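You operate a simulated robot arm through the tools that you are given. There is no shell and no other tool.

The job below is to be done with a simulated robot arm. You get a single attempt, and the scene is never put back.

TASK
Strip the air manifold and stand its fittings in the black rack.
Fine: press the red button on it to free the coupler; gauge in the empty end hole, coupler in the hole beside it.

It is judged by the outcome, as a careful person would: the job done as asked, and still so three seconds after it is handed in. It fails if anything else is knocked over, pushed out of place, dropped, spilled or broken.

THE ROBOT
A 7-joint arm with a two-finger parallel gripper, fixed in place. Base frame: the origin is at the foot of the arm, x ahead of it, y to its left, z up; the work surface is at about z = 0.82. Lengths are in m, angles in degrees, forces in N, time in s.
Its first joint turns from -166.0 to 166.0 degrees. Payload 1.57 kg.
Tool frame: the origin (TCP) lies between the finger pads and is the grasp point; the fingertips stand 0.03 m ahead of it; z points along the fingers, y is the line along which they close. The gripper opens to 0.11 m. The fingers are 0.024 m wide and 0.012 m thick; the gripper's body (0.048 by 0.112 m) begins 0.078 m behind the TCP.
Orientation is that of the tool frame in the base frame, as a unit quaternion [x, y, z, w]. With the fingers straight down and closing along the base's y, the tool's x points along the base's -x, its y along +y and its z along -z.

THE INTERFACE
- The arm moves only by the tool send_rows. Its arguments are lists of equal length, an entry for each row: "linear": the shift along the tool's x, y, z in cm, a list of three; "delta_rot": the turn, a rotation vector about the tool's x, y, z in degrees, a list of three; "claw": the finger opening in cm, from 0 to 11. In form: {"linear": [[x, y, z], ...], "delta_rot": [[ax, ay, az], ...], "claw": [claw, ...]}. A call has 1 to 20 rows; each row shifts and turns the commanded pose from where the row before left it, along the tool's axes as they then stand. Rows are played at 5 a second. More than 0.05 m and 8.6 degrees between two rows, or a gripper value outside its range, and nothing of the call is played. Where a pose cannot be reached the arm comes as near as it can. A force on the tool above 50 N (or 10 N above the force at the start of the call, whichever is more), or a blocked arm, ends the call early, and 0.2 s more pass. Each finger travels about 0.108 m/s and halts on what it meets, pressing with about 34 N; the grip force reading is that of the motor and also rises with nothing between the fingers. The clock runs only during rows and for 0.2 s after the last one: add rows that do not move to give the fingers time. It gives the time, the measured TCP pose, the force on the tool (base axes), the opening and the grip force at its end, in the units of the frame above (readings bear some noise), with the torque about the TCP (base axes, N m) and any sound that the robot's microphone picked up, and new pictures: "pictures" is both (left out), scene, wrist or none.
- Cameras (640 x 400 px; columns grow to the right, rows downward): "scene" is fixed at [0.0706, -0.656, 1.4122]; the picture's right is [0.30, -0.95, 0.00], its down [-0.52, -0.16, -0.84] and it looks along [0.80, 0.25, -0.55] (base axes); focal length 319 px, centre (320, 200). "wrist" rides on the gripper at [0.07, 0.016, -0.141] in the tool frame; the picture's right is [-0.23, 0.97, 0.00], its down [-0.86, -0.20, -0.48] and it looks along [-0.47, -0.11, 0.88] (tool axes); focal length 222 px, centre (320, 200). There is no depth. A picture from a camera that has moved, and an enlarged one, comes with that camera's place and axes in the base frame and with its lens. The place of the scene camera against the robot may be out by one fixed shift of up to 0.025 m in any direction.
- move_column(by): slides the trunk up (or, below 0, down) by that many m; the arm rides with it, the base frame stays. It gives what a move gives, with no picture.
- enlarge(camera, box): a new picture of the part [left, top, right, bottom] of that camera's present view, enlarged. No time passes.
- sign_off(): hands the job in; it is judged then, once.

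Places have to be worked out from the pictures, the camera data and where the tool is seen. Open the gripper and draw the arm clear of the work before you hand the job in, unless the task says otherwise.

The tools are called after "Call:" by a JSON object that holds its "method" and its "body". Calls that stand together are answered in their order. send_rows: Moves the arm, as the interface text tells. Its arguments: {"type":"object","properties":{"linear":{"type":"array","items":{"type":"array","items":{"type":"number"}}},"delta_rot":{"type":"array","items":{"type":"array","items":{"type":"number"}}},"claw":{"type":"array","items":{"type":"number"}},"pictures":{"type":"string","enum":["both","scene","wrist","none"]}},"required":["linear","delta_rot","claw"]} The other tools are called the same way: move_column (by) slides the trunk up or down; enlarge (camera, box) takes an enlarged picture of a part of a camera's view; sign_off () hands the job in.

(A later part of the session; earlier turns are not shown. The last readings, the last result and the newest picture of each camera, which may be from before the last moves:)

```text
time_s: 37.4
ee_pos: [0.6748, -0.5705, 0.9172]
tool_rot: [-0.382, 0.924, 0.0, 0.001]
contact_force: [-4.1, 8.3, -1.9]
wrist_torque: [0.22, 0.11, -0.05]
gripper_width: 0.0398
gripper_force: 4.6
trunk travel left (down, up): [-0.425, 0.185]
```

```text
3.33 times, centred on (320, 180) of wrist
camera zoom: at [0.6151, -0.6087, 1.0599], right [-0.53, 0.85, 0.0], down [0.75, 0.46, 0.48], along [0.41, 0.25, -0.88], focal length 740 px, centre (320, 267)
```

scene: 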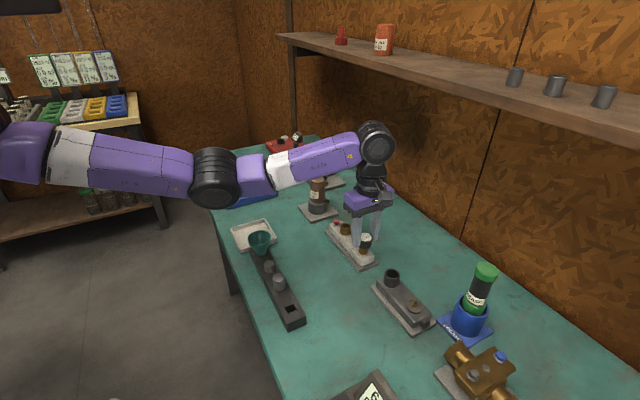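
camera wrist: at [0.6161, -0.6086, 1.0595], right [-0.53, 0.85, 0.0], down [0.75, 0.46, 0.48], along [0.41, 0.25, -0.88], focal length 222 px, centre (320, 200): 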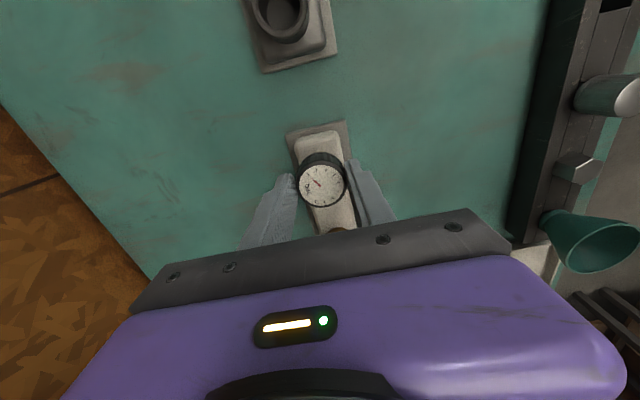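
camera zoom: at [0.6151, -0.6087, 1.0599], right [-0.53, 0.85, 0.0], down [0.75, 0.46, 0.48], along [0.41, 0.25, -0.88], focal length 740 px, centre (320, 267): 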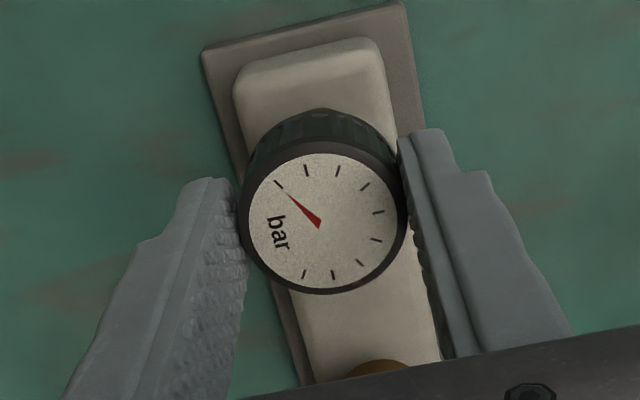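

Width is closing (39.8 mm). One more small shift should let the second finger meet the head.

Call:
{"method": "send_rows", "body": {"linear": [[0, 0.1, 0], [0, 0, 0], [0, 0, 0]], "delta_rot": [[0, 0, 0], [0, 0, 0], [0, 0, 0]], "claw": [3.2, 3.2, 3.2], "pictures": "none"}}

Call:
{"method": "enlarge", "body": {"camera": "scene", "box": [330, 200, 400, 270]}}

```text
time_s: 38.2
ee_pos: [0.6736, -0.5707, 0.9182]
tool_rot: [-0.381, 0.924, -0.001, 0.0]
contact_force: [-4.8, 0.7, 0.6]
wrist_torque: [0.12, 0.25, 0.03]
gripper_width: 0.0383
gripper_force: 34.3
trunk travel left (down, up): [-0.425, 0.185]
```

```text
5.71 times, centred on (365, 235) of scene
camera zoom: at [0.0706, -0.656, 1.4122], right [0.3, -0.95, 0.0], down [-0.52, -0.16, -0.84], along [0.8, 0.25, -0.55], focal length 1823 px, centre (63, 0)
```

zoom: 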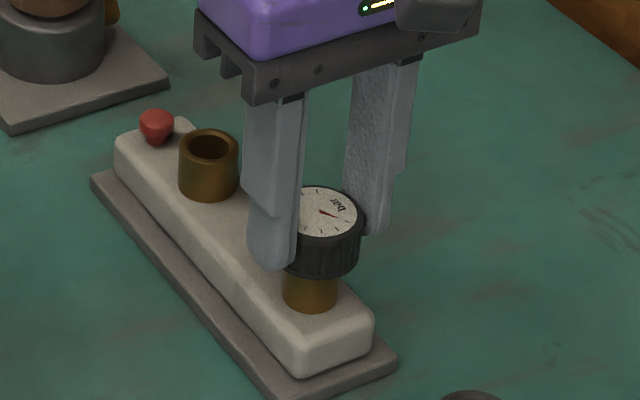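

Now gripped firmly (38.3 mm, 34 N). I test whether it pulls straight out with a tiny lift, watching force.

Call:
{"method": "send_rows", "body": {"linear": [[0, 0, -0.1], [0, 0, -0.1], [0, 0, 0]], "delta_rot": [[0, 0, 0], [0, 0, 0], [0, 0, 0]], "claw": [3.2, 3.2, 3.2], "pictures": "none"}}

Call:
{"method": "enlarge", "body": {"camera": "scene", "box": [330, 200, 400, 270]}}

```text
time_s: 39.0
ee_pos: [0.6735, -0.5715, 0.9186]
tool_rot: [-0.383, 0.924, 0.0, 0.0]
contact_force: [-0.6, -4.0, -18.7]
wrist_torque: [-0.52, -0.21, 0.01]
gripper_width: 0.0382
gripper_force: 34.3
trunk travel left (down, up): [-0.425, 0.185]
```

```text
5.71 times, centred on (365, 235) of scene
camera zoom: at [0.0706, -0.656, 1.4122], right [0.3, -0.95, 0.0], down [-0.52, -0.16, -0.84], along [0.8, 0.25, -0.55], focal length 1823 px, centre (63, 0)
```

zoom: 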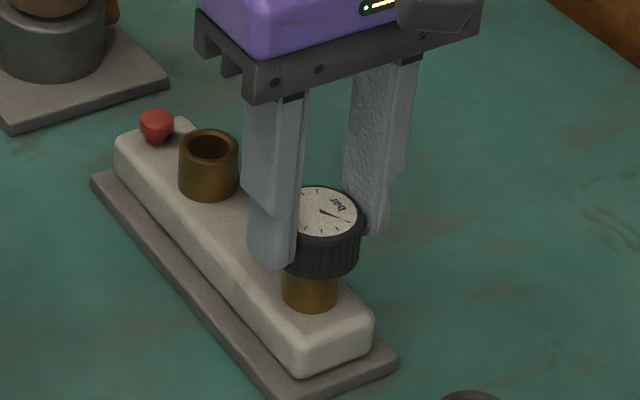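

An 18.7 N pull does not budge it, so the gauge is likely screwed on. I relax the pull and try a small counter-clockwise twist (negative about tool z).

Call:
{"method": "send_rows", "body": {"linear": [[0, 0, 0.17], [0, 0, 0], [0, 0, 0], [0, 0, 0], [0, 0, 0]], "delta_rot": [[0, 0, 0], [0, 0, -4], [0, 0, -4], [0, 0, -4], [0, 0, 0]], "claw": [3.2, 3.2, 3.2, 3.2, 3.2]}}

Call:
{"method": "enlarge", "body": {"camera": "scene", "box": [330, 200, 400, 270]}}

Call:
{"method": "enlarge", "body": {"camera": "wrist", "box": [260, 120, 380, 240]}}

```text
time_s: 40.2
ee_pos: [0.6751, -0.5704, 0.918]
tool_rot: [-0.478, 0.878, 0.0, 0.0]
contact_force: [0.1, 5.8, -8.7]
wrist_torque: [0.31, 0.0, -0.02]
gripper_width: 0.038
gripper_force: 34.2
trunk travel left (down, up): [-0.425, 0.185]
camera wrist: at [0.6242, -0.6205, 1.0603], right [-0.69, 0.72, 0.0], down [0.63, 0.61, 0.48], along [0.34, 0.33, -0.88], focal length 222 px, centre (320, 200)
```

scene: 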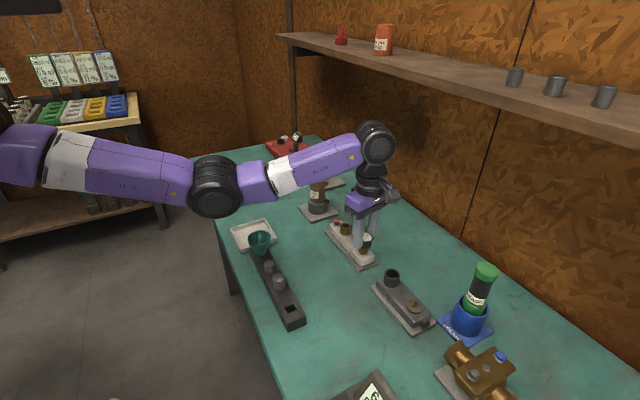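
wrist: 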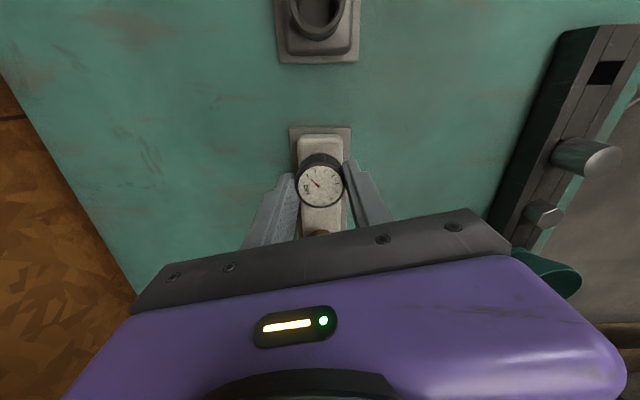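

```text
5.71 times, centred on (365, 235) of scene
camera zoom: at [0.0706, -0.656, 1.4122], right [0.3, -0.95, 0.0], down [-0.52, -0.16, -0.84], along [0.8, 0.25, -0.55], focal length 1823 px, centre (63, 0)
```

zoom: 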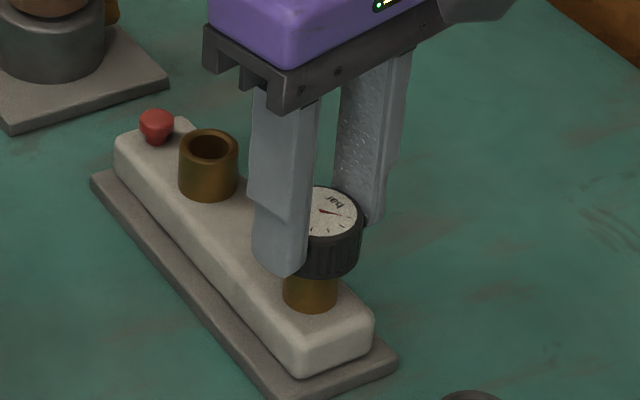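

```text
3.33 times, centred on (320, 180) of wrist
camera zoom: at [0.6242, -0.6205, 1.0603], right [-0.69, 0.72, 0.0], down [0.63, 0.61, 0.48], along [0.34, 0.33, -0.88], focal length 740 px, centre (320, 267)
```

zoom: 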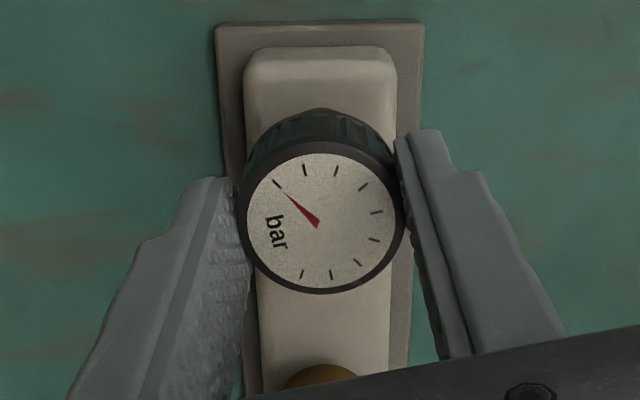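

The dial turned together with the gripper with little torque, so it is unscrewing. I continue counter-clockwise another 40° and monitor height and force.

Call:
{"method": "send_rows", "body": {"linear": [[0, 0, 0], [0, 0, 0], [0, 0, 0], [0, 0, 0], [0, 0, 0], [0, 0, 0]], "delta_rot": [[0, 0, -8], [0, 0, -8], [0, 0, -8], [0, 0, -8], [0, 0, -8], [0, 0, 0]], "claw": [3.2, 3.2, 3.2, 3.2, 3.2, 3.2]}}

Call:
{"method": "enlarge", "body": {"camera": "scene", "box": [330, 200, 400, 270]}}

Call:
{"method": "enlarge", "body": {"camera": "wrist", "box": [260, 120, 380, 240]}}

```text
time_s: 41.6
ee_pos: [0.6748, -0.5708, 0.9177]
tool_rot: [0.749, -0.662, 0.0, 0.0]
contact_force: [6.7, -1.0, -4.7]
wrist_torque: [-0.08, -0.36, 0.01]
gripper_width: 0.0379
gripper_force: 34.2
trunk travel left (down, up): [-0.425, 0.185]
camera wrist: at [0.6686, -0.642, 1.0609], right [-0.99, 0.11, 0.0], down [0.09, 0.87, 0.48], along [0.05, 0.48, -0.88], focal length 222 px, centre (320, 200)
```

scene: 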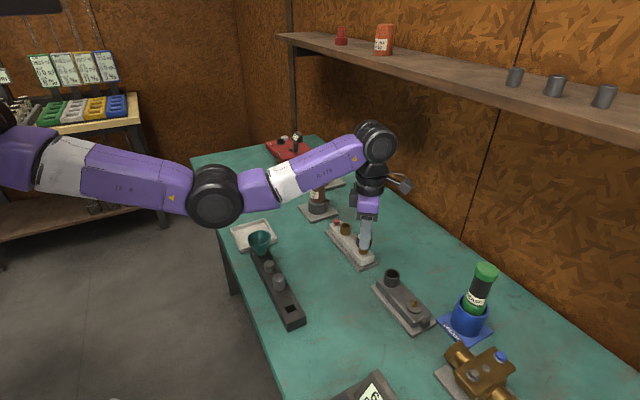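
wrist: 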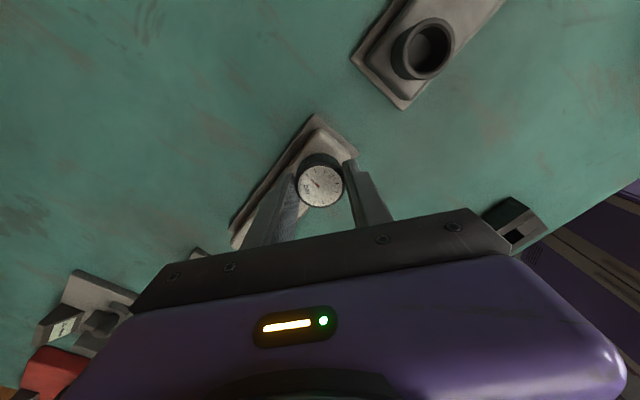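

```text
5.71 times, centred on (365, 235) of scene
camera zoom: at [0.0706, -0.656, 1.4122], right [0.3, -0.95, 0.0], down [-0.52, -0.16, -0.84], along [0.8, 0.25, -0.55], focal length 1823 px, centre (63, 0)
```

zoom: 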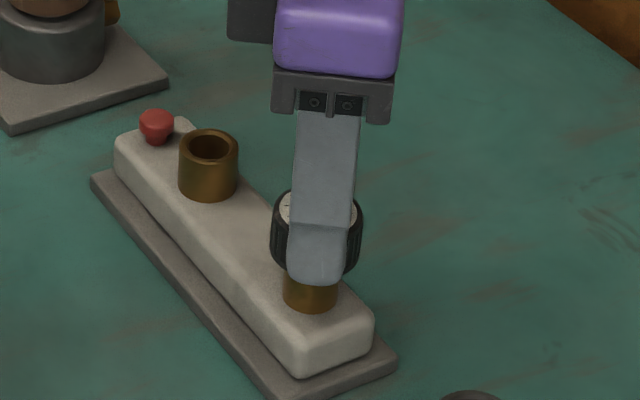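

```text
3.33 times, centred on (320, 180) of wrist
camera zoom: at [0.6686, -0.642, 1.0609], right [-0.99, 0.11, 0.0], down [0.09, 0.87, 0.48], along [0.05, 0.48, -0.88], focal length 740 px, centre (320, 267)
```

zoom: 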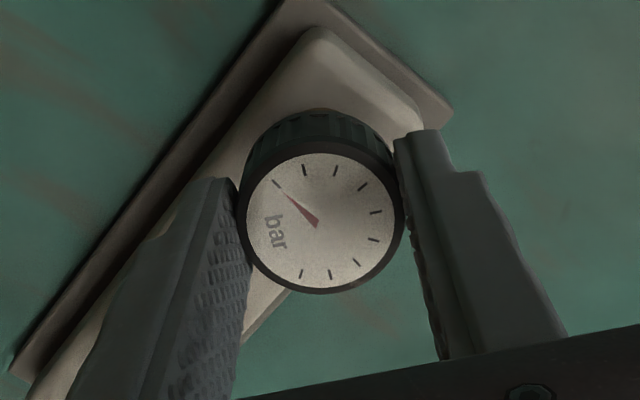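

It has turned 52° with the dial following and no rise yet. I continue another 40° then test a slight pull.

Call:
{"method": "send_rows", "body": {"linear": [[0, 0, 0], [0, 0, 0], [0, 0, 0], [0, 0, 0], [0, 0, 0], [0, 0, 0]], "delta_rot": [[0, 0, -8], [0, 0, -8], [0, 0, -8], [0, 0, -8], [0, 0, -8], [0, 0, 0]], "claw": [3.2, 3.2, 3.2, 3.2, 3.2, 3.2]}}

Call:
{"method": "enlarge", "body": {"camera": "scene", "box": [330, 200, 400, 270]}}

Call:
{"method": "enlarge", "body": {"camera": "wrist", "box": [260, 120, 380, 240]}}

```text
time_s: 43.0
ee_pos: [0.6753, -0.5698, 0.9184]
tool_rot: [0.93, -0.367, 0.001, 0.0]
contact_force: [9.8, 1.8, -0.4]
wrist_torque: [0.11, -0.4, 0.03]
gripper_width: 0.0381
gripper_force: 33.9
trunk travel left (down, up): [-0.425, 0.185]
camera wrist: at [0.716, -0.6294, 1.061], right [-0.83, -0.56, 0.0], down [-0.49, 0.73, 0.48], along [-0.26, 0.4, -0.88], focal length 222 px, centre (320, 200)
```

scene: 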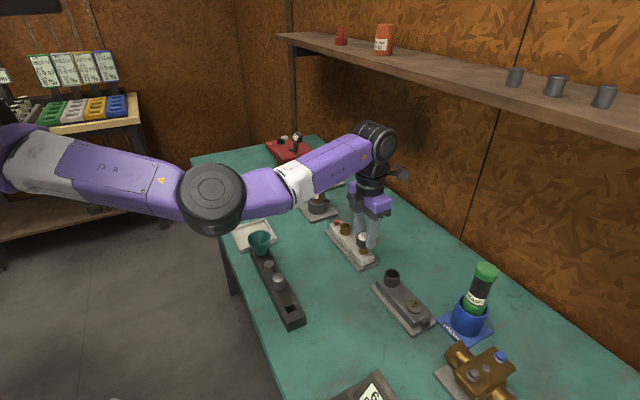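
wrist: 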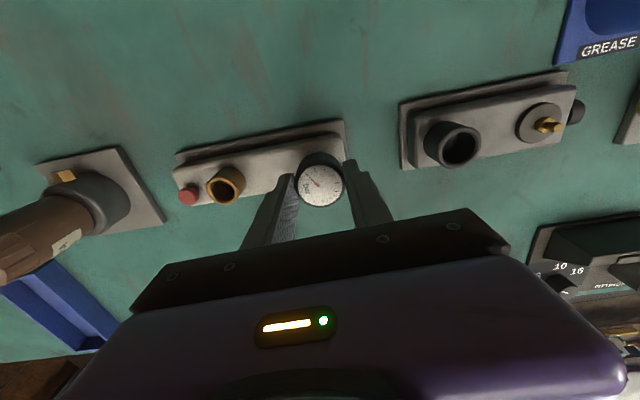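

```text
5.71 times, centred on (365, 235) of scene
camera zoom: at [0.0706, -0.656, 1.4122], right [0.3, -0.95, 0.0], down [-0.52, -0.16, -0.84], along [0.8, 0.25, -0.55], focal length 1823 px, centre (63, 0)
```

zoom: 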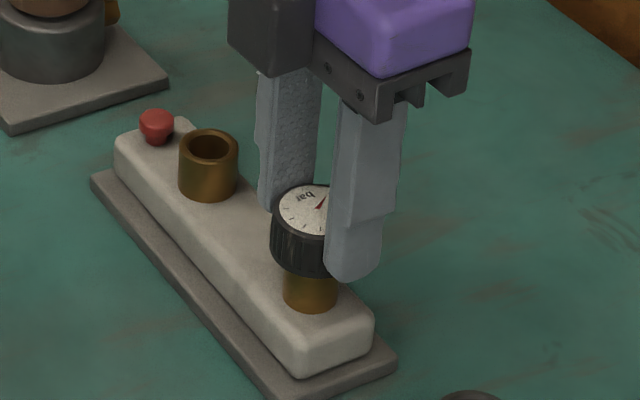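

```text
3.33 times, centred on (320, 180) of wrist
camera zoom: at [0.716, -0.6294, 1.061], right [-0.83, -0.56, 0.0], down [-0.49, 0.73, 0.48], along [-0.26, 0.4, -0.88], focal length 740 px, centre (320, 267)
```

zoom: 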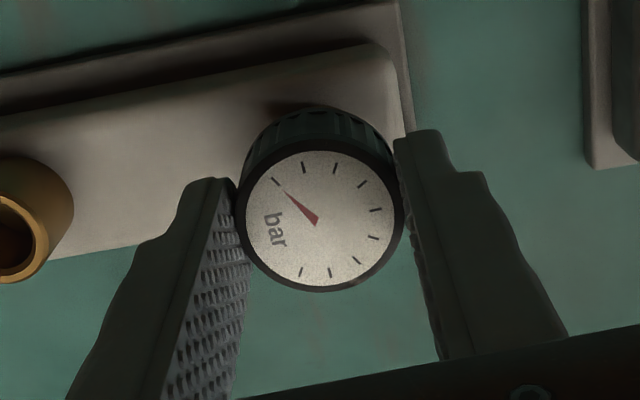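

Turned 92° so far with the dial following. I test a light pull to see if it is free (bayonet) or still threaded.

Call:
{"method": "send_rows", "body": {"linear": [[0, 0, -0.1], [0, 0, -0.1], [0, 0, 0]], "delta_rot": [[0, 0, 0], [0, 0, 0], [0, 0, 0]], "claw": [3.2, 3.2, 3.2], "pictures": "none"}}

Call:
{"method": "enlarge", "body": {"camera": "scene", "box": [340, 220, 390, 270]}}

```text
time_s: 43.8
ee_pos: [0.6745, -0.5707, 0.9183]
tool_rot: [0.931, -0.366, 0.0, 0.0]
contact_force: [17.6, 2.8, -8.8]
wrist_torque: [0.09, -0.93, 0.01]
gripper_width: 0.0378
gripper_force: 34.4
trunk travel left (down, up): [-0.425, 0.185]
```

```text
8.00 times, centred on (365, 245) of scene
camera zoom: at [0.0706, -0.656, 1.4122], right [0.3, -0.95, 0.0], down [-0.52, -0.16, -0.84], along [0.8, 0.25, -0.55], focal length 2552 px, centre (-40, -160)
```

zoom: 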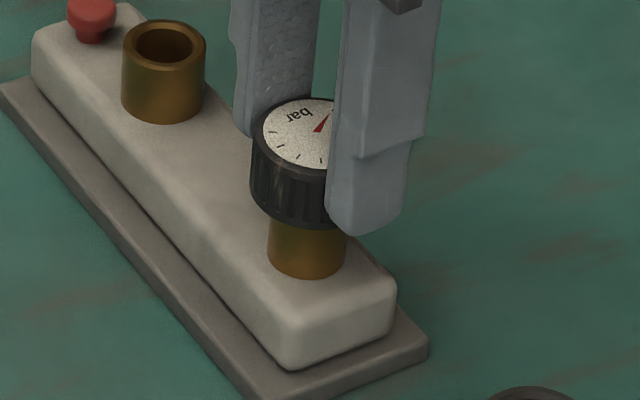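

I'll compare head height in the same zoom as before to see whether the gauge is rising relative to the block.

Call:
{"method": "enlarge", "body": {"camera": "scene", "box": [330, 200, 400, 270]}}

Call:
{"method": "enlarge", "body": {"camera": "wrist", "box": [240, 100, 400, 260]}}

```text
5.71 times, centred on (365, 235) of scene
camera zoom: at [0.0706, -0.656, 1.4122], right [0.3, -0.95, 0.0], down [-0.52, -0.16, -0.84], along [0.8, 0.25, -0.55], focal length 1823 px, centre (63, 0)
```

zoom: 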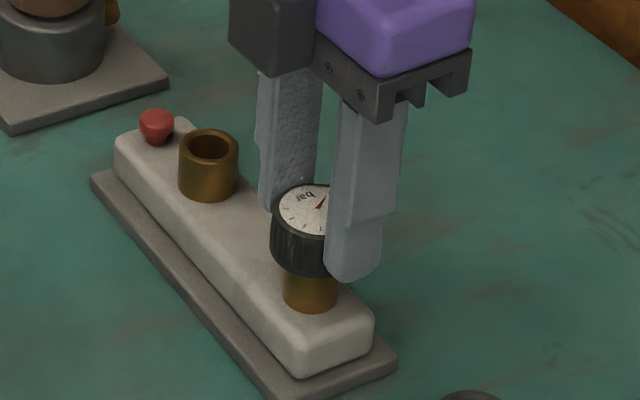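

```text
2.50 times, centred on (320, 180) of wrist
camera zoom: at [0.7161, -0.6297, 1.061], right [-0.83, -0.56, 0.0], down [-0.49, 0.73, 0.48], along [-0.27, 0.4, -0.88], focal length 555 px, centre (320, 250)
```

zoom: 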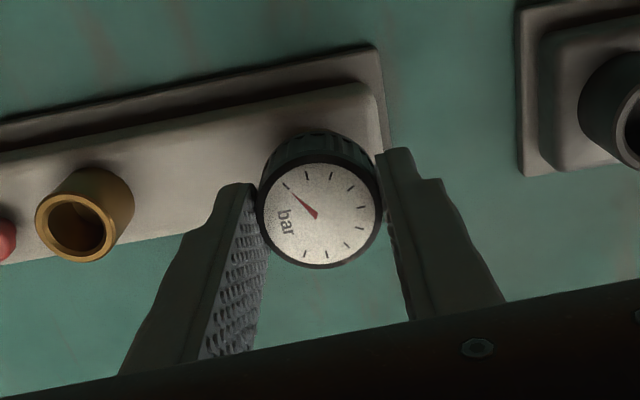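

The head looks to have risen ~1 mm: it is threaded. I relieve the lateral load by ~1.5 mm and continue unscrewing another 40°.

Call:
{"method": "send_rows", "body": {"linear": [[0.11, -0.1, 0], [0, 0, 0], [0, 0, 0], [0, 0, 0], [0, 0, 0], [0, 0, 0], [0, 0, 0]], "delta_rot": [[0, 0, 0], [0, 0, -8], [0, 0, -8], [0, 0, -8], [0, 0, -8], [0, 0, -8], [0, 0, 0]], "claw": [3.2, 3.2, 3.2, 3.2, 3.2, 3.2, 3.2]}}

Call:
{"method": "enlarge", "body": {"camera": "scene", "box": [330, 200, 400, 270]}}

Call:
{"method": "enlarge", "body": {"camera": "wrist", "box": [240, 100, 400, 260]}}

```text
time_s: 45.4
ee_pos: [0.6754, -0.5706, 0.9214]
tool_rot: [0.942, -0.334, 0.0, 0.0]
contact_force: [3.7, 2.6, 11.7]
wrist_torque: [0.24, -0.26, -0.04]
gripper_width: 0.038
gripper_force: 34.4
out of reach, approached as far as the arm can: row 2, 3, 4, 5, 6
trunk travel left (down, up): [-0.425, 0.185]
camera wrist: at [0.7208, -0.6268, 1.0638], right [-0.79, -0.61, 0.0], down [-0.54, 0.69, 0.48], along [-0.29, 0.38, -0.88], focal length 222 px, centre (320, 200)
```

scene: 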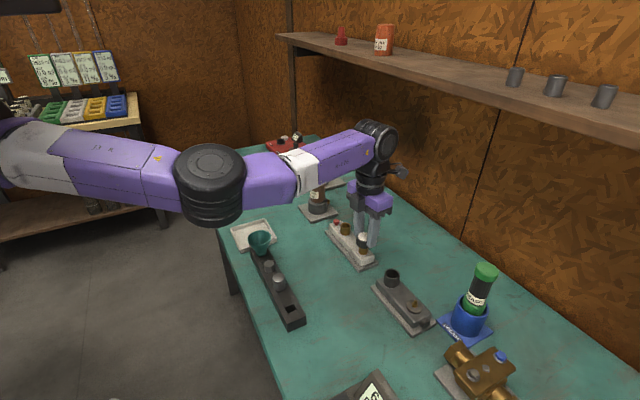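
wrist: 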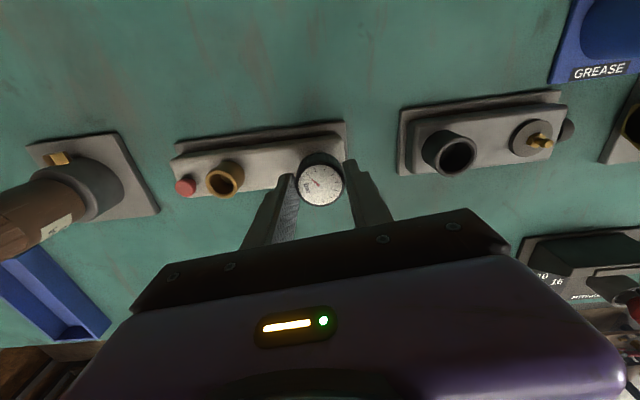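

```text
5.71 times, centred on (365, 235) of scene
camera zoom: at [0.0706, -0.656, 1.4122], right [0.3, -0.95, 0.0], down [-0.52, -0.16, -0.84], along [0.8, 0.25, -0.55], focal length 1823 px, centre (63, 0)
```

zoom: 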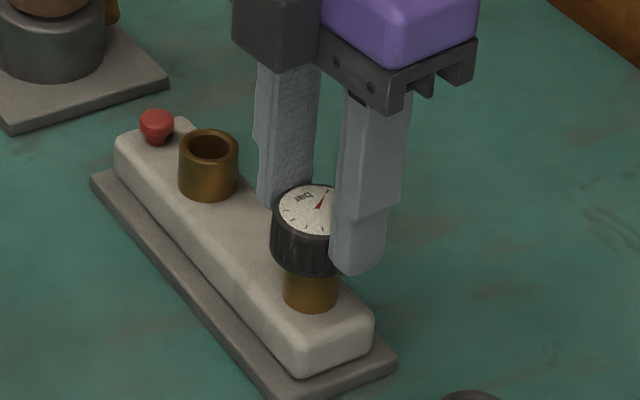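

```text
2.50 times, centred on (320, 180) of wrist
camera zoom: at [0.7208, -0.6268, 1.0638], right [-0.79, -0.61, 0.0], down [-0.54, 0.69, 0.48], along [-0.29, 0.38, -0.88], focal length 555 px, centre (320, 250)
```

zoom: 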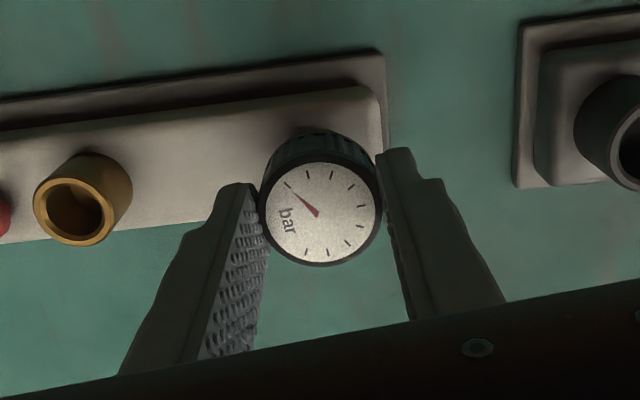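

The wrist reached its turning limit (about -141° yaw). I'll open the fingers and check the pose before rotating back for a new bite.

Call:
{"method": "send_rows", "body": {"linear": [[0, 0, 0], [0, 0, 0]], "delta_rot": [[0, 0, 0], [0, 0, 0]], "claw": [4.5, 5.6]}}

Call:
{"method": "enlarge", "body": {"camera": "scene", "box": [330, 200, 400, 270]}}

```text
time_s: 46.0
ee_pos: [0.6752, -0.5706, 0.9196]
tool_rot: [0.943, -0.334, 0.0, 0.0]
contact_force: [1.1, -0.3, -0.3]
wrist_torque: [0.01, -0.03, 0.04]
gripper_width: 0.056
gripper_force: 0.0
trunk travel left (down, up): [-0.425, 0.185]
camera wrist: at [0.7207, -0.6268, 1.0621], right [-0.79, -0.61, 0.0], down [-0.54, 0.69, 0.48], along [-0.29, 0.38, -0.88], focal length 222 px, centre (320, 200)
```

scene: 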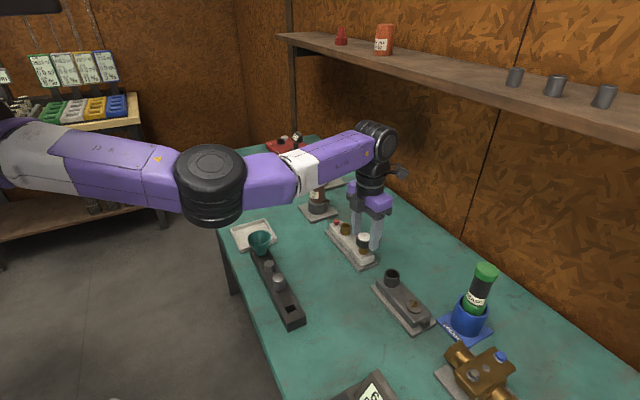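
wrist: 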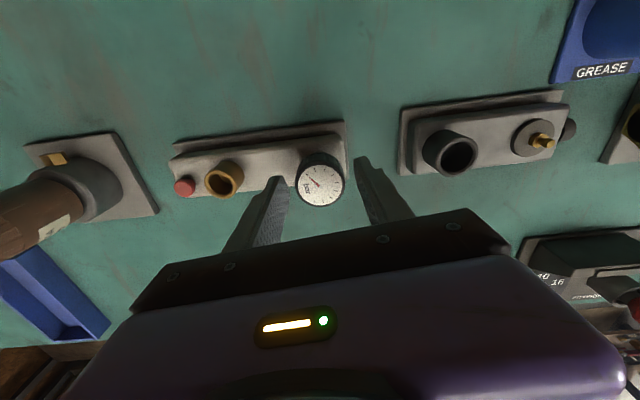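

```text
5.71 times, centred on (365, 235) of scene
camera zoom: at [0.0706, -0.656, 1.4122], right [0.3, -0.95, 0.0], down [-0.52, -0.16, -0.84], along [0.8, 0.25, -0.55], focal length 1823 px, centre (63, 0)
```

zoom: 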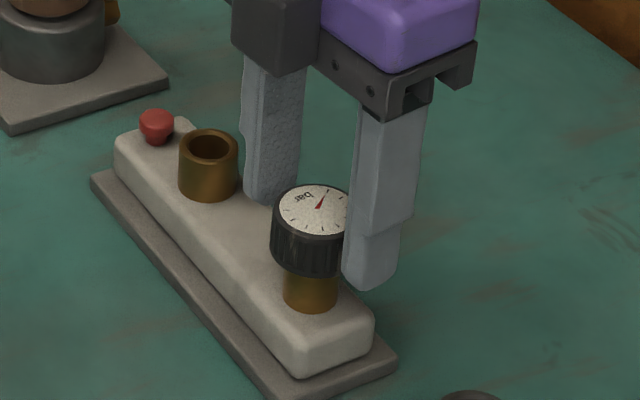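

The gauge stayed put and nothing is loaded. I lift 3 cm clear, rotate back +160° (clockwise), then check the pose.

Call:
{"method": "send_rows", "body": {"linear": [[0, 0, -3], [0, 0, 0], [0, 0, 0], [0, 0, 0], [0, 0, 0], [0, 0, 0], [0, 0, 0], [0, 0, 0], [0, 0, 0], [0, 0, 0], [0, 0, 0], [0, 0, 0], [0, 0, 0], [0, 0, 0], [0, 0, 0], [0, 0, 0], [0, 0, 0], [0, 0, 0], [0, 0, 0], [0, 0, 0]], "delta_rot": [[0, 0, 0], [0, 0, 8.5], [0, 0, 8.5], [0, 0, 8.5], [0, 0, 8.5], [0, 0, 8.5], [0, 0, 8.5], [0, 0, 8.5], [0, 0, 8.5], [0, 0, 8.5], [0, 0, 8.5], [0, 0, 8.5], [0, 0, 8.5], [0, 0, 8.5], [0, 0, 8.5], [0, 0, 8.5], [0, 0, 8.5], [0, 0, 8.5], [0, 0, 8.5], [0, 0, 0]], "claw": [5.6, 5.6, 5.6, 5.6, 5.6, 5.6, 5.6, 5.6, 5.6, 5.6, 5.6, 5.6, 5.6, 5.6, 5.6, 5.6, 5.6, 5.6, 5.6, 5.6]}}

```text
time_s: 50.2
ee_pos: [0.6754, -0.5704, 0.9499]
tool_rot: [0.105, 0.994, 0.0, 0.0]
contact_force: [-0.5, -1.0, -0.2]
wrist_torque: [0.0, -0.01, 0.0]
gripper_width: 0.0561
gripper_force: 0.1
trunk travel left (down, up): [-0.425, 0.185]
camera wrist: at [0.6121, -0.5407, 1.0928], right [0.43, 0.9, 0.0], down [0.79, -0.37, 0.48], along [0.43, -0.2, -0.88], focal length 222 px, centre (320, 200)
```

scene: 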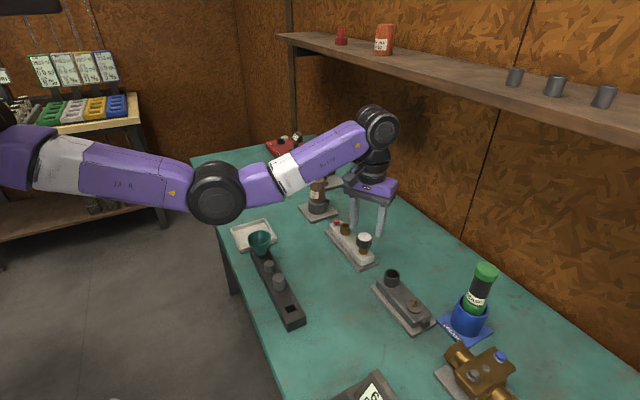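
wrist: 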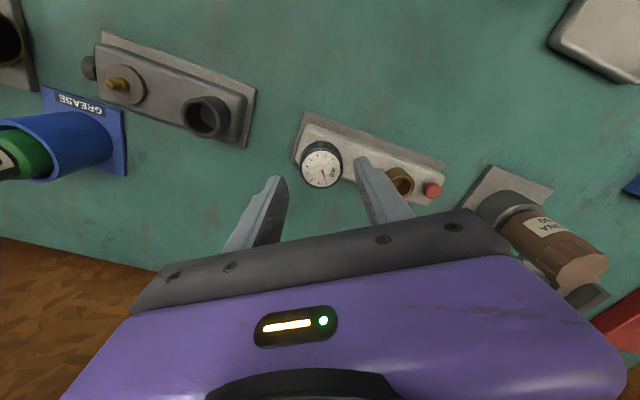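

Pose is sane (yaw +12°), wrist has come well back. I rotate another 119° clockwise to get a long unscrewing stroke.

Call:
{"method": "send_rows", "body": {"linear": [[0, 0, 0], [0, 0, 0], [0, 0, 0], [0, 0, 0], [0, 0, 0], [0, 0, 0], [0, 0, 0], [0, 0, 0], [0, 0, 0], [0, 0, 0], [0, 0, 0], [0, 0, 0], [0, 0, 0], [0, 0, 0], [0, 0, 0]], "delta_rot": [[0, 0, 8.5], [0, 0, 8.5], [0, 0, 8.5], [0, 0, 8.5], [0, 0, 8.5], [0, 0, 8.5], [0, 0, 8.5], [0, 0, 8.5], [0, 0, 8.5], [0, 0, 8.5], [0, 0, 8.5], [0, 0, 8.5], [0, 0, 8.5], [0, 0, 8.5], [0, 0, 0]], "claw": [5.6, 5.6, 5.6, 5.6, 5.6, 5.6, 5.6, 5.6, 5.6, 5.6, 5.6, 5.6, 5.6, 5.6, 5.6]}}

Call:
{"method": "enlarge", "body": {"camera": "wrist", "box": [240, 90, 400, 250]}}

```text
time_s: 53.4
ee_pos: [0.6754, -0.5703, 0.9475]
tool_rot: [0.911, 0.413, 0.0, 0.0]
contact_force: [0.5, -0.4, -0.7]
wrist_torque: [-0.01, -0.01, 0.01]
gripper_width: 0.0561
gripper_force: 0.0
trunk travel left (down, up): [-0.425, 0.185]
camera wrist: at [0.7352, -0.5291, 1.092], right [0.58, -0.81, 0.0], down [-0.71, -0.51, 0.48], along [-0.39, -0.28, -0.88], focal length 222 px, centre (320, 200)
```

scene: 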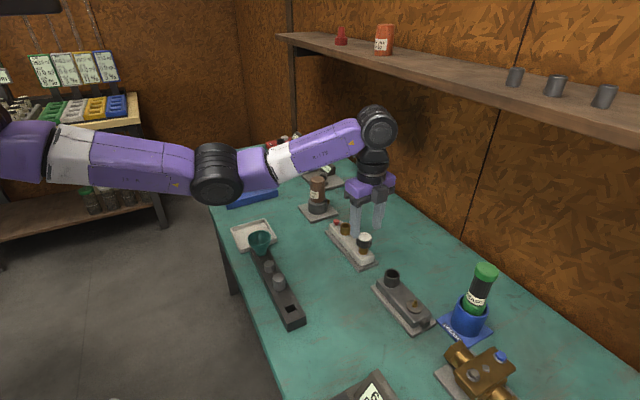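
wrist: 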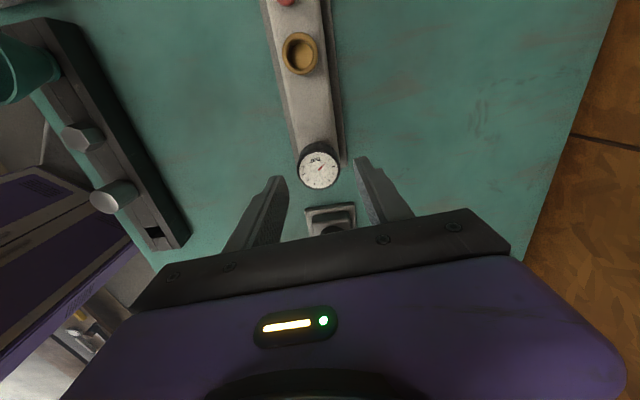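

```text
2.50 times, centred on (320, 170) of wrist
camera zoom: at [0.7352, -0.5291, 1.092], right [0.58, -0.81, 0.0], down [-0.71, -0.51, 0.48], along [-0.39, -0.28, -0.88], focal length 555 px, centre (320, 275)
```

zoom: 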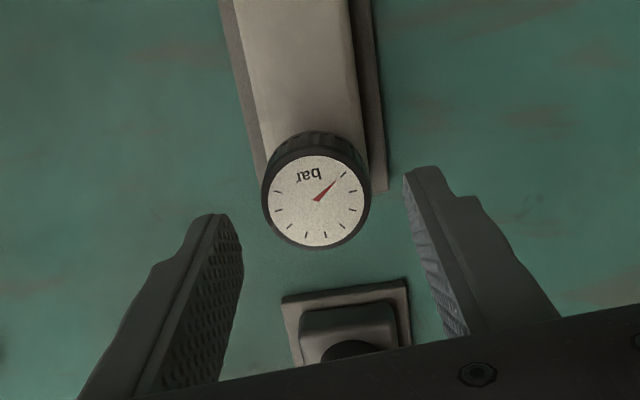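

Seen from the opposite side the gauge is at (0.676,-0.570), aligned under the TCP. I lower 3 cm around the head and close again.

Call:
{"method": "send_rows", "body": {"linear": [[0.05, 0.05, 1.5], [0, 0, 1.4], [0, 0, 0], [0, 0, 0], [0, 0, 0], [0, 0, 0], [0, 0, 0]], "delta_rot": [[0, 0, 0], [0, 0, 0], [0, 0, 0], [0, 0, 0], [0, 0, 0], [0, 0, 0], [0, 0, 0]], "claw": [5.6, 5.6, 5.6, 4.6, 4.2, 3.6, 3.2]}}

Call:
{"method": "enlarge", "body": {"camera": "wrist", "box": [260, 120, 380, 240]}}

```text
time_s: 55.0
ee_pos: [0.6758, -0.5717, 0.921]
tool_rot: [0.91, 0.415, 0.0, -0.001]
contact_force: [-7.2, 7.2, 1.0]
wrist_torque: [0.22, 0.2, -0.01]
gripper_width: 0.0412
gripper_force: 5.1
trunk travel left (down, up): [-0.425, 0.185]
camera wrist: at [0.7348, -0.5295, 1.0628], right [0.58, -0.81, 0.0], down [-0.71, -0.51, 0.48], along [-0.39, -0.28, -0.88], focal length 222 px, centre (320, 200)
```

scene: 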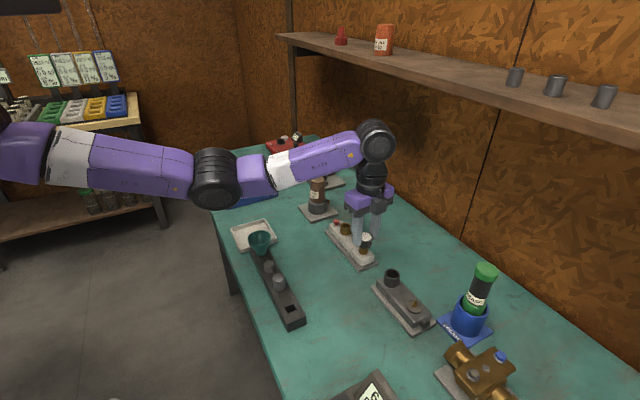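
wrist: 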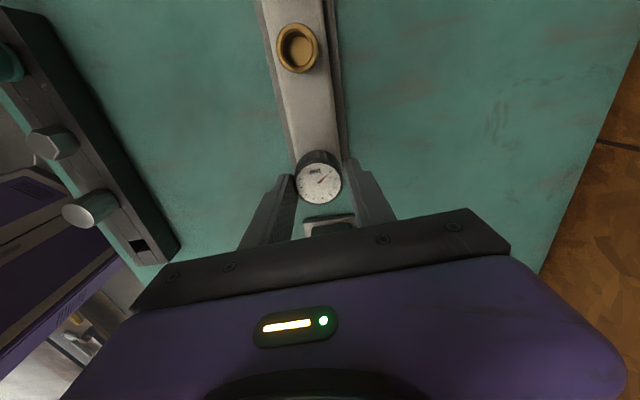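

```text
3.33 times, centred on (320, 180) of wrist
camera zoom: at [0.7348, -0.5295, 1.0628], right [0.58, -0.81, 0.0], down [-0.71, -0.51, 0.48], along [-0.39, -0.28, -0.88], focal length 740 px, centre (320, 267)
```

zoom: 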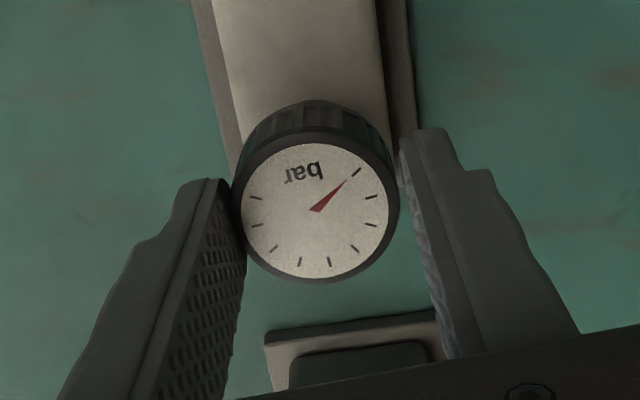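

One finger touches first again; I shift ~2.4 mm toward it (tool −y) to balance the grip.

Call:
{"method": "send_rows", "body": {"linear": [[0, -0.12, 0], [0, -0.1, 0], [0, 0, 0], [0, 0, 0]], "delta_rot": [[0, 0, 0], [0, 0, 0], [0, 0, 0], [0, 0, 0]], "claw": [3.2, 3.2, 3.2, 3.2], "pictures": "none"}}

Call:
{"method": "enlarge", "body": {"camera": "wrist", "box": [260, 120, 380, 240]}}

```text
time_s: 56.0
ee_pos: [0.674, -0.5694, 0.9215]
tool_rot: [0.91, 0.414, -0.001, 0.0]
contact_force: [3.2, -10.3, -5.6]
wrist_torque: [-0.12, 0.08, 0.0]
gripper_width: 0.0383
gripper_force: 33.8
trunk travel left (down, up): [-0.425, 0.185]
```

```text
3.33 times, centred on (320, 180) of wrist
camera zoom: at [0.7337, -0.5282, 1.0629], right [0.59, -0.81, 0.0], down [-0.71, -0.51, 0.48], along [-0.39, -0.28, -0.88], focal length 740 px, centre (320, 267)
```

zoom: 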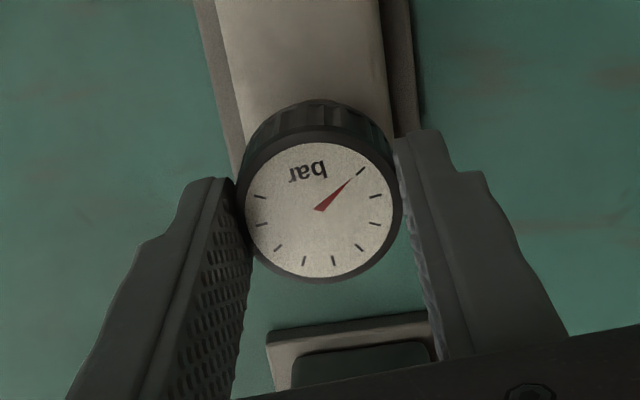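

Gripped (38.3 mm, 34 N). I now unscrew counter-clockwise 85° and check.

Call:
{"method": "send_rows", "body": {"linear": [[-0.04, 0.07, 0], [0, 0, 0], [0, 0, 0], [0, 0, 0], [0, 0, 0], [0, 0, 0], [0, 0, 0], [0, 0, 0], [0, 0, 0], [0, 0, 0], [0, 0, 0], [0, 0, 0]], "delta_rot": [[0, 0, 0], [0, 0, -8.5], [0, 0, -8.5], [0, 0, -8.5], [0, 0, -8.5], [0, 0, -8.5], [0, 0, -8.5], [0, 0, -8.5], [0, 0, -8.5], [0, 0, -8.5], [0, 0, -8.5], [0, 0, 0]], "claw": [3.2, 3.2, 3.2, 3.2, 3.2, 3.2, 3.2, 3.2, 3.2, 3.2, 3.2, 3.2]}}

Call:
{"method": "enlarge", "body": {"camera": "scene", "box": [330, 200, 400, 270]}}

Call:
{"method": "enlarge", "body": {"camera": "wrist", "box": [260, 120, 380, 240]}}

```text
time_s: 58.6
ee_pos: [0.6751, -0.5701, 0.9217]
tool_rot: [0.39, 0.921, 0.0, 0.0]
contact_force: [4.3, -2.0, 5.0]
wrist_torque: [0.01, -0.21, 0.02]
gripper_width: 0.0382
gripper_force: 33.8
trunk travel left (down, up): [-0.425, 0.185]
camera wrist: at [0.6397, -0.5088, 1.0639], right [0.86, 0.51, 0.0], down [0.45, -0.75, 0.48], along [0.25, -0.41, -0.88], focal length 222 px, centre (320, 200)
```

scene: 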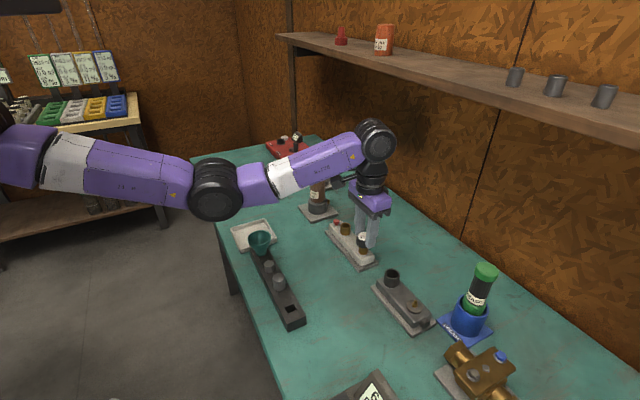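
wrist: 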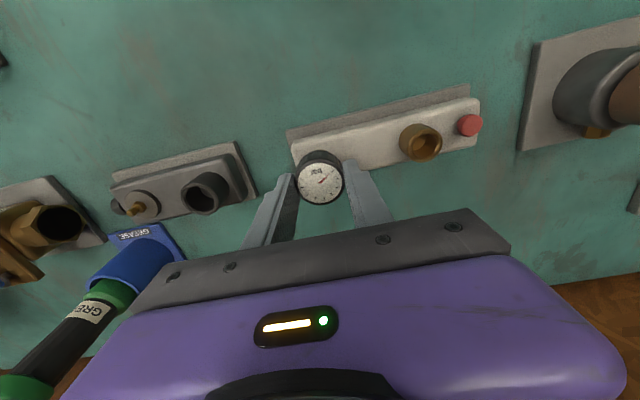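

```text
5.71 times, centred on (365, 235) of scene
camera zoom: at [0.0706, -0.656, 1.4122], right [0.3, -0.95, 0.0], down [-0.52, -0.16, -0.84], along [0.8, 0.25, -0.55], focal length 1823 px, centre (63, 0)
```

zoom: 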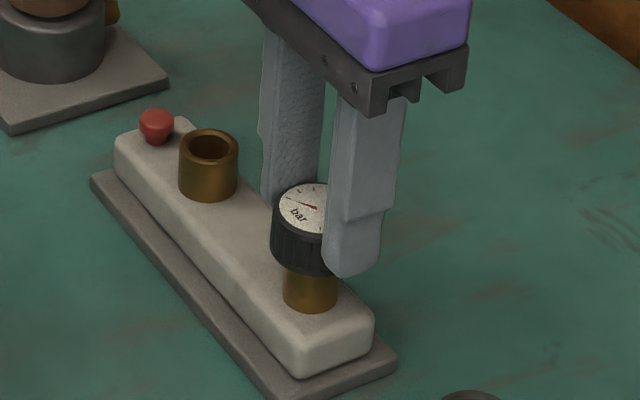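

```text
3.33 times, centred on (320, 180) of wrist
camera zoom: at [0.6397, -0.5088, 1.0639], right [0.86, 0.51, 0.0], down [0.45, -0.75, 0.48], along [0.25, -0.41, -0.88], focal length 740 px, centre (320, 267)
```

zoom: 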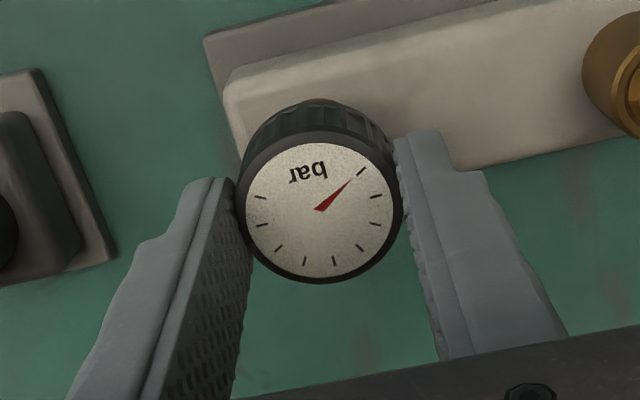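

Axial force changed from −5.6 to +5 N, so the gauge is climbing on its thread (about 180° turned so far). I continue, raising ~1 mm per 85°.

Call:
{"method": "send_rows", "body": {"linear": [[0, 0, -0.05], [0, 0, -0.01], [0, 0, -0.01], [0, 0, -0.01], [0, 0, -0.01], [0, 0, -0.01], [0, 0, -0.01], [0, 0, -0.01], [0, 0, -0.01], [0, 0, -0.01], [0, 0, -0.01], [0, 0, 0]], "delta_rot": [[0, 0, 0], [0, 0, -8.5], [0, 0, -8.5], [0, 0, -8.5], [0, 0, -8.5], [0, 0, -8.5], [0, 0, -8.5], [0, 0, -8.5], [0, 0, -8.5], [0, 0, -8.5], [0, 0, -8.5], [0, 0, 0]], "claw": [3.2, 3.2, 3.2, 3.2, 3.2, 3.2, 3.2, 3.2, 3.2, 3.2, 3.2, 3.2]}}

Call:
{"method": "enlarge", "body": {"camera": "scene", "box": [330, 200, 400, 270]}}

Call:
{"method": "enlarge", "body": {"camera": "wrist", "box": [260, 120, 380, 240]}}

```text
time_s: 61.2
ee_pos: [0.6758, -0.5691, 0.9231]
tool_rot: [-0.334, 0.943, 0.001, 0.0]
contact_force: [12.9, 6.7, 0.9]
wrist_torque: [-0.02, -0.54, 0.03]
gripper_width: 0.0382
gripper_force: 34.1
trunk travel left (down, up): [-0.425, 0.185]
camera wrist: at [0.6123, -0.601, 1.0649], right [-0.44, 0.9, 0.0], down [0.79, 0.38, 0.48], along [0.43, 0.21, -0.88], focal length 222 px, centre (320, 200)
```

scene: 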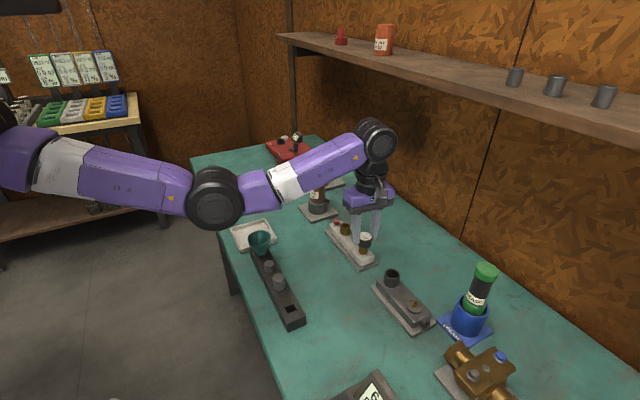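
wrist: 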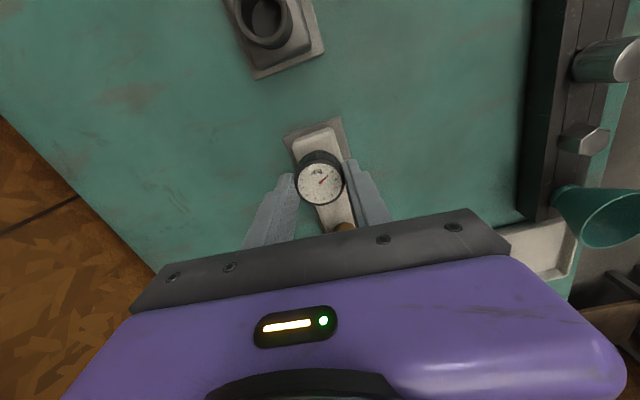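

```text
5.71 times, centred on (365, 235) of scene
camera zoom: at [0.0706, -0.656, 1.4122], right [0.3, -0.95, 0.0], down [-0.52, -0.16, -0.84], along [0.8, 0.25, -0.55], focal length 1823 px, centre (63, 0)
```

zoom: 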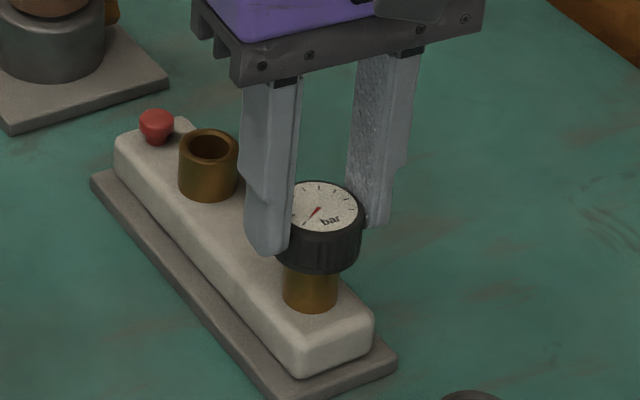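

```text
3.33 times, centred on (320, 180) of wrist
camera zoom: at [0.6123, -0.601, 1.0649], right [-0.44, 0.9, 0.0], down [0.79, 0.38, 0.48], along [0.43, 0.21, -0.88], focal length 740 px, centre (320, 267)
```

zoom: 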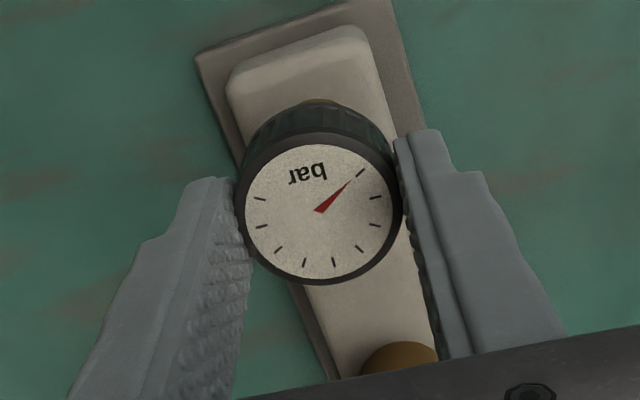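

The gauge has risen ~2.6 mm in about 266°. I relieve the side load (~1.2 mm) and continue another 93° with 1 mm of lift.

Call:
{"method": "send_rows", "body": {"linear": [[-0.12, -0.03, 0], [0, 0, -0.01], [0, 0, -0.01], [0, 0, -0.01], [0, 0, -0.01], [0, 0, -0.01], [0, 0, -0.01], [0, 0, -0.01], [0, 0, -0.01], [0, 0, -0.01], [0, 0, -0.01], [0, 0, -0.01], [0, 0, 0]], "delta_rot": [[0, 0, 0], [0, 0, -8.5], [0, 0, -8.5], [0, 0, -8.5], [0, 0, -8.5], [0, 0, -8.5], [0, 0, -8.5], [0, 0, -8.5], [0, 0, -8.5], [0, 0, -8.5], [0, 0, -8.5], [0, 0, -8.5], [0, 0, 0]], "claw": [3.2, 3.2, 3.2, 3.2, 3.2, 3.2, 3.2, 3.2, 3.2, 3.2, 3.2, 3.2, 3.2]}}

Call:
{"method": "enlarge", "body": {"camera": "scene", "box": [330, 200, 400, 270]}}

Call:
{"method": "enlarge", "body": {"camera": "wrist", "box": [260, 120, 380, 240]}}

```text
time_s: 64.0
ee_pos: [0.6747, -0.5687, 0.9221]
tool_rot: [0.915, -0.404, -0.001, 0.0]
contact_force: [-15.2, 5.4, -1.2]
wrist_torque: [0.32, 0.35, 0.01]
gripper_width: 0.0384
gripper_force: 34.3
trunk travel left (down, up): [-0.425, 0.185]
camera wrist: at [0.7114, -0.632, 1.0657], right [-0.87, -0.49, 0.0], down [-0.43, 0.77, 0.48], along [-0.24, 0.42, -0.88], focal length 222 px, centre (320, 200)
```

scene: 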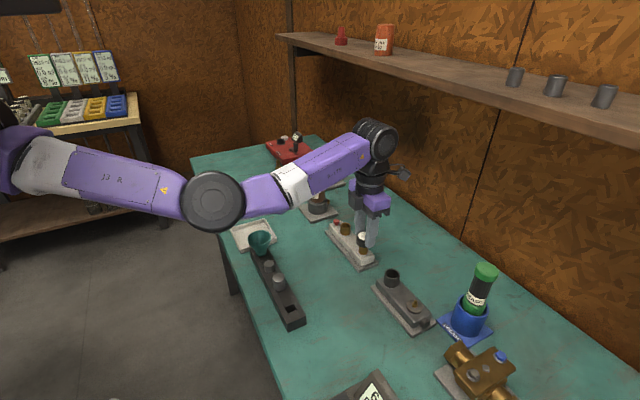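
wrist: 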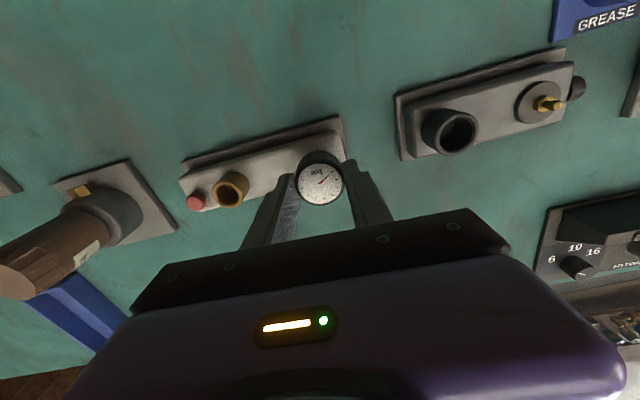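

```text
5.71 times, centred on (365, 235) of scene
camera zoom: at [0.0706, -0.656, 1.4122], right [0.3, -0.95, 0.0], down [-0.52, -0.16, -0.84], along [0.8, 0.25, -0.55], focal length 1823 px, centre (63, 0)
```

zoom: 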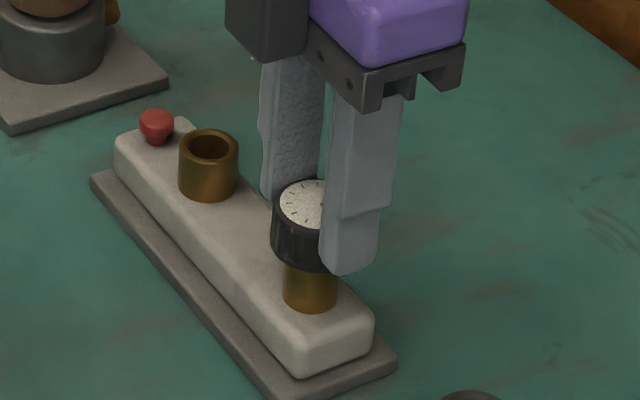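

```text
3.33 times, centred on (320, 180) of wrist
camera zoom: at [0.7114, -0.632, 1.0657], right [-0.87, -0.49, 0.0], down [-0.43, 0.77, 0.48], along [-0.24, 0.42, -0.88], focal length 740 px, centre (320, 267)
```

zoom: 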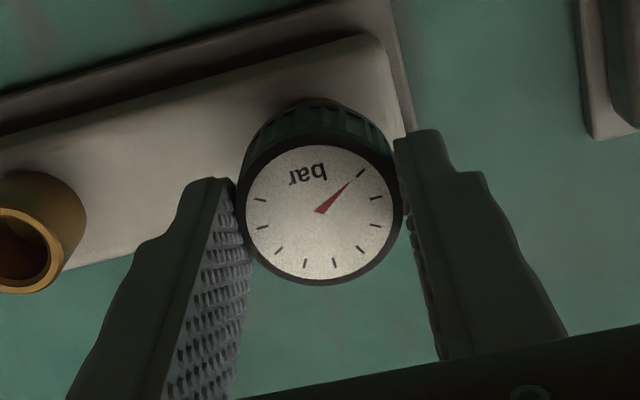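

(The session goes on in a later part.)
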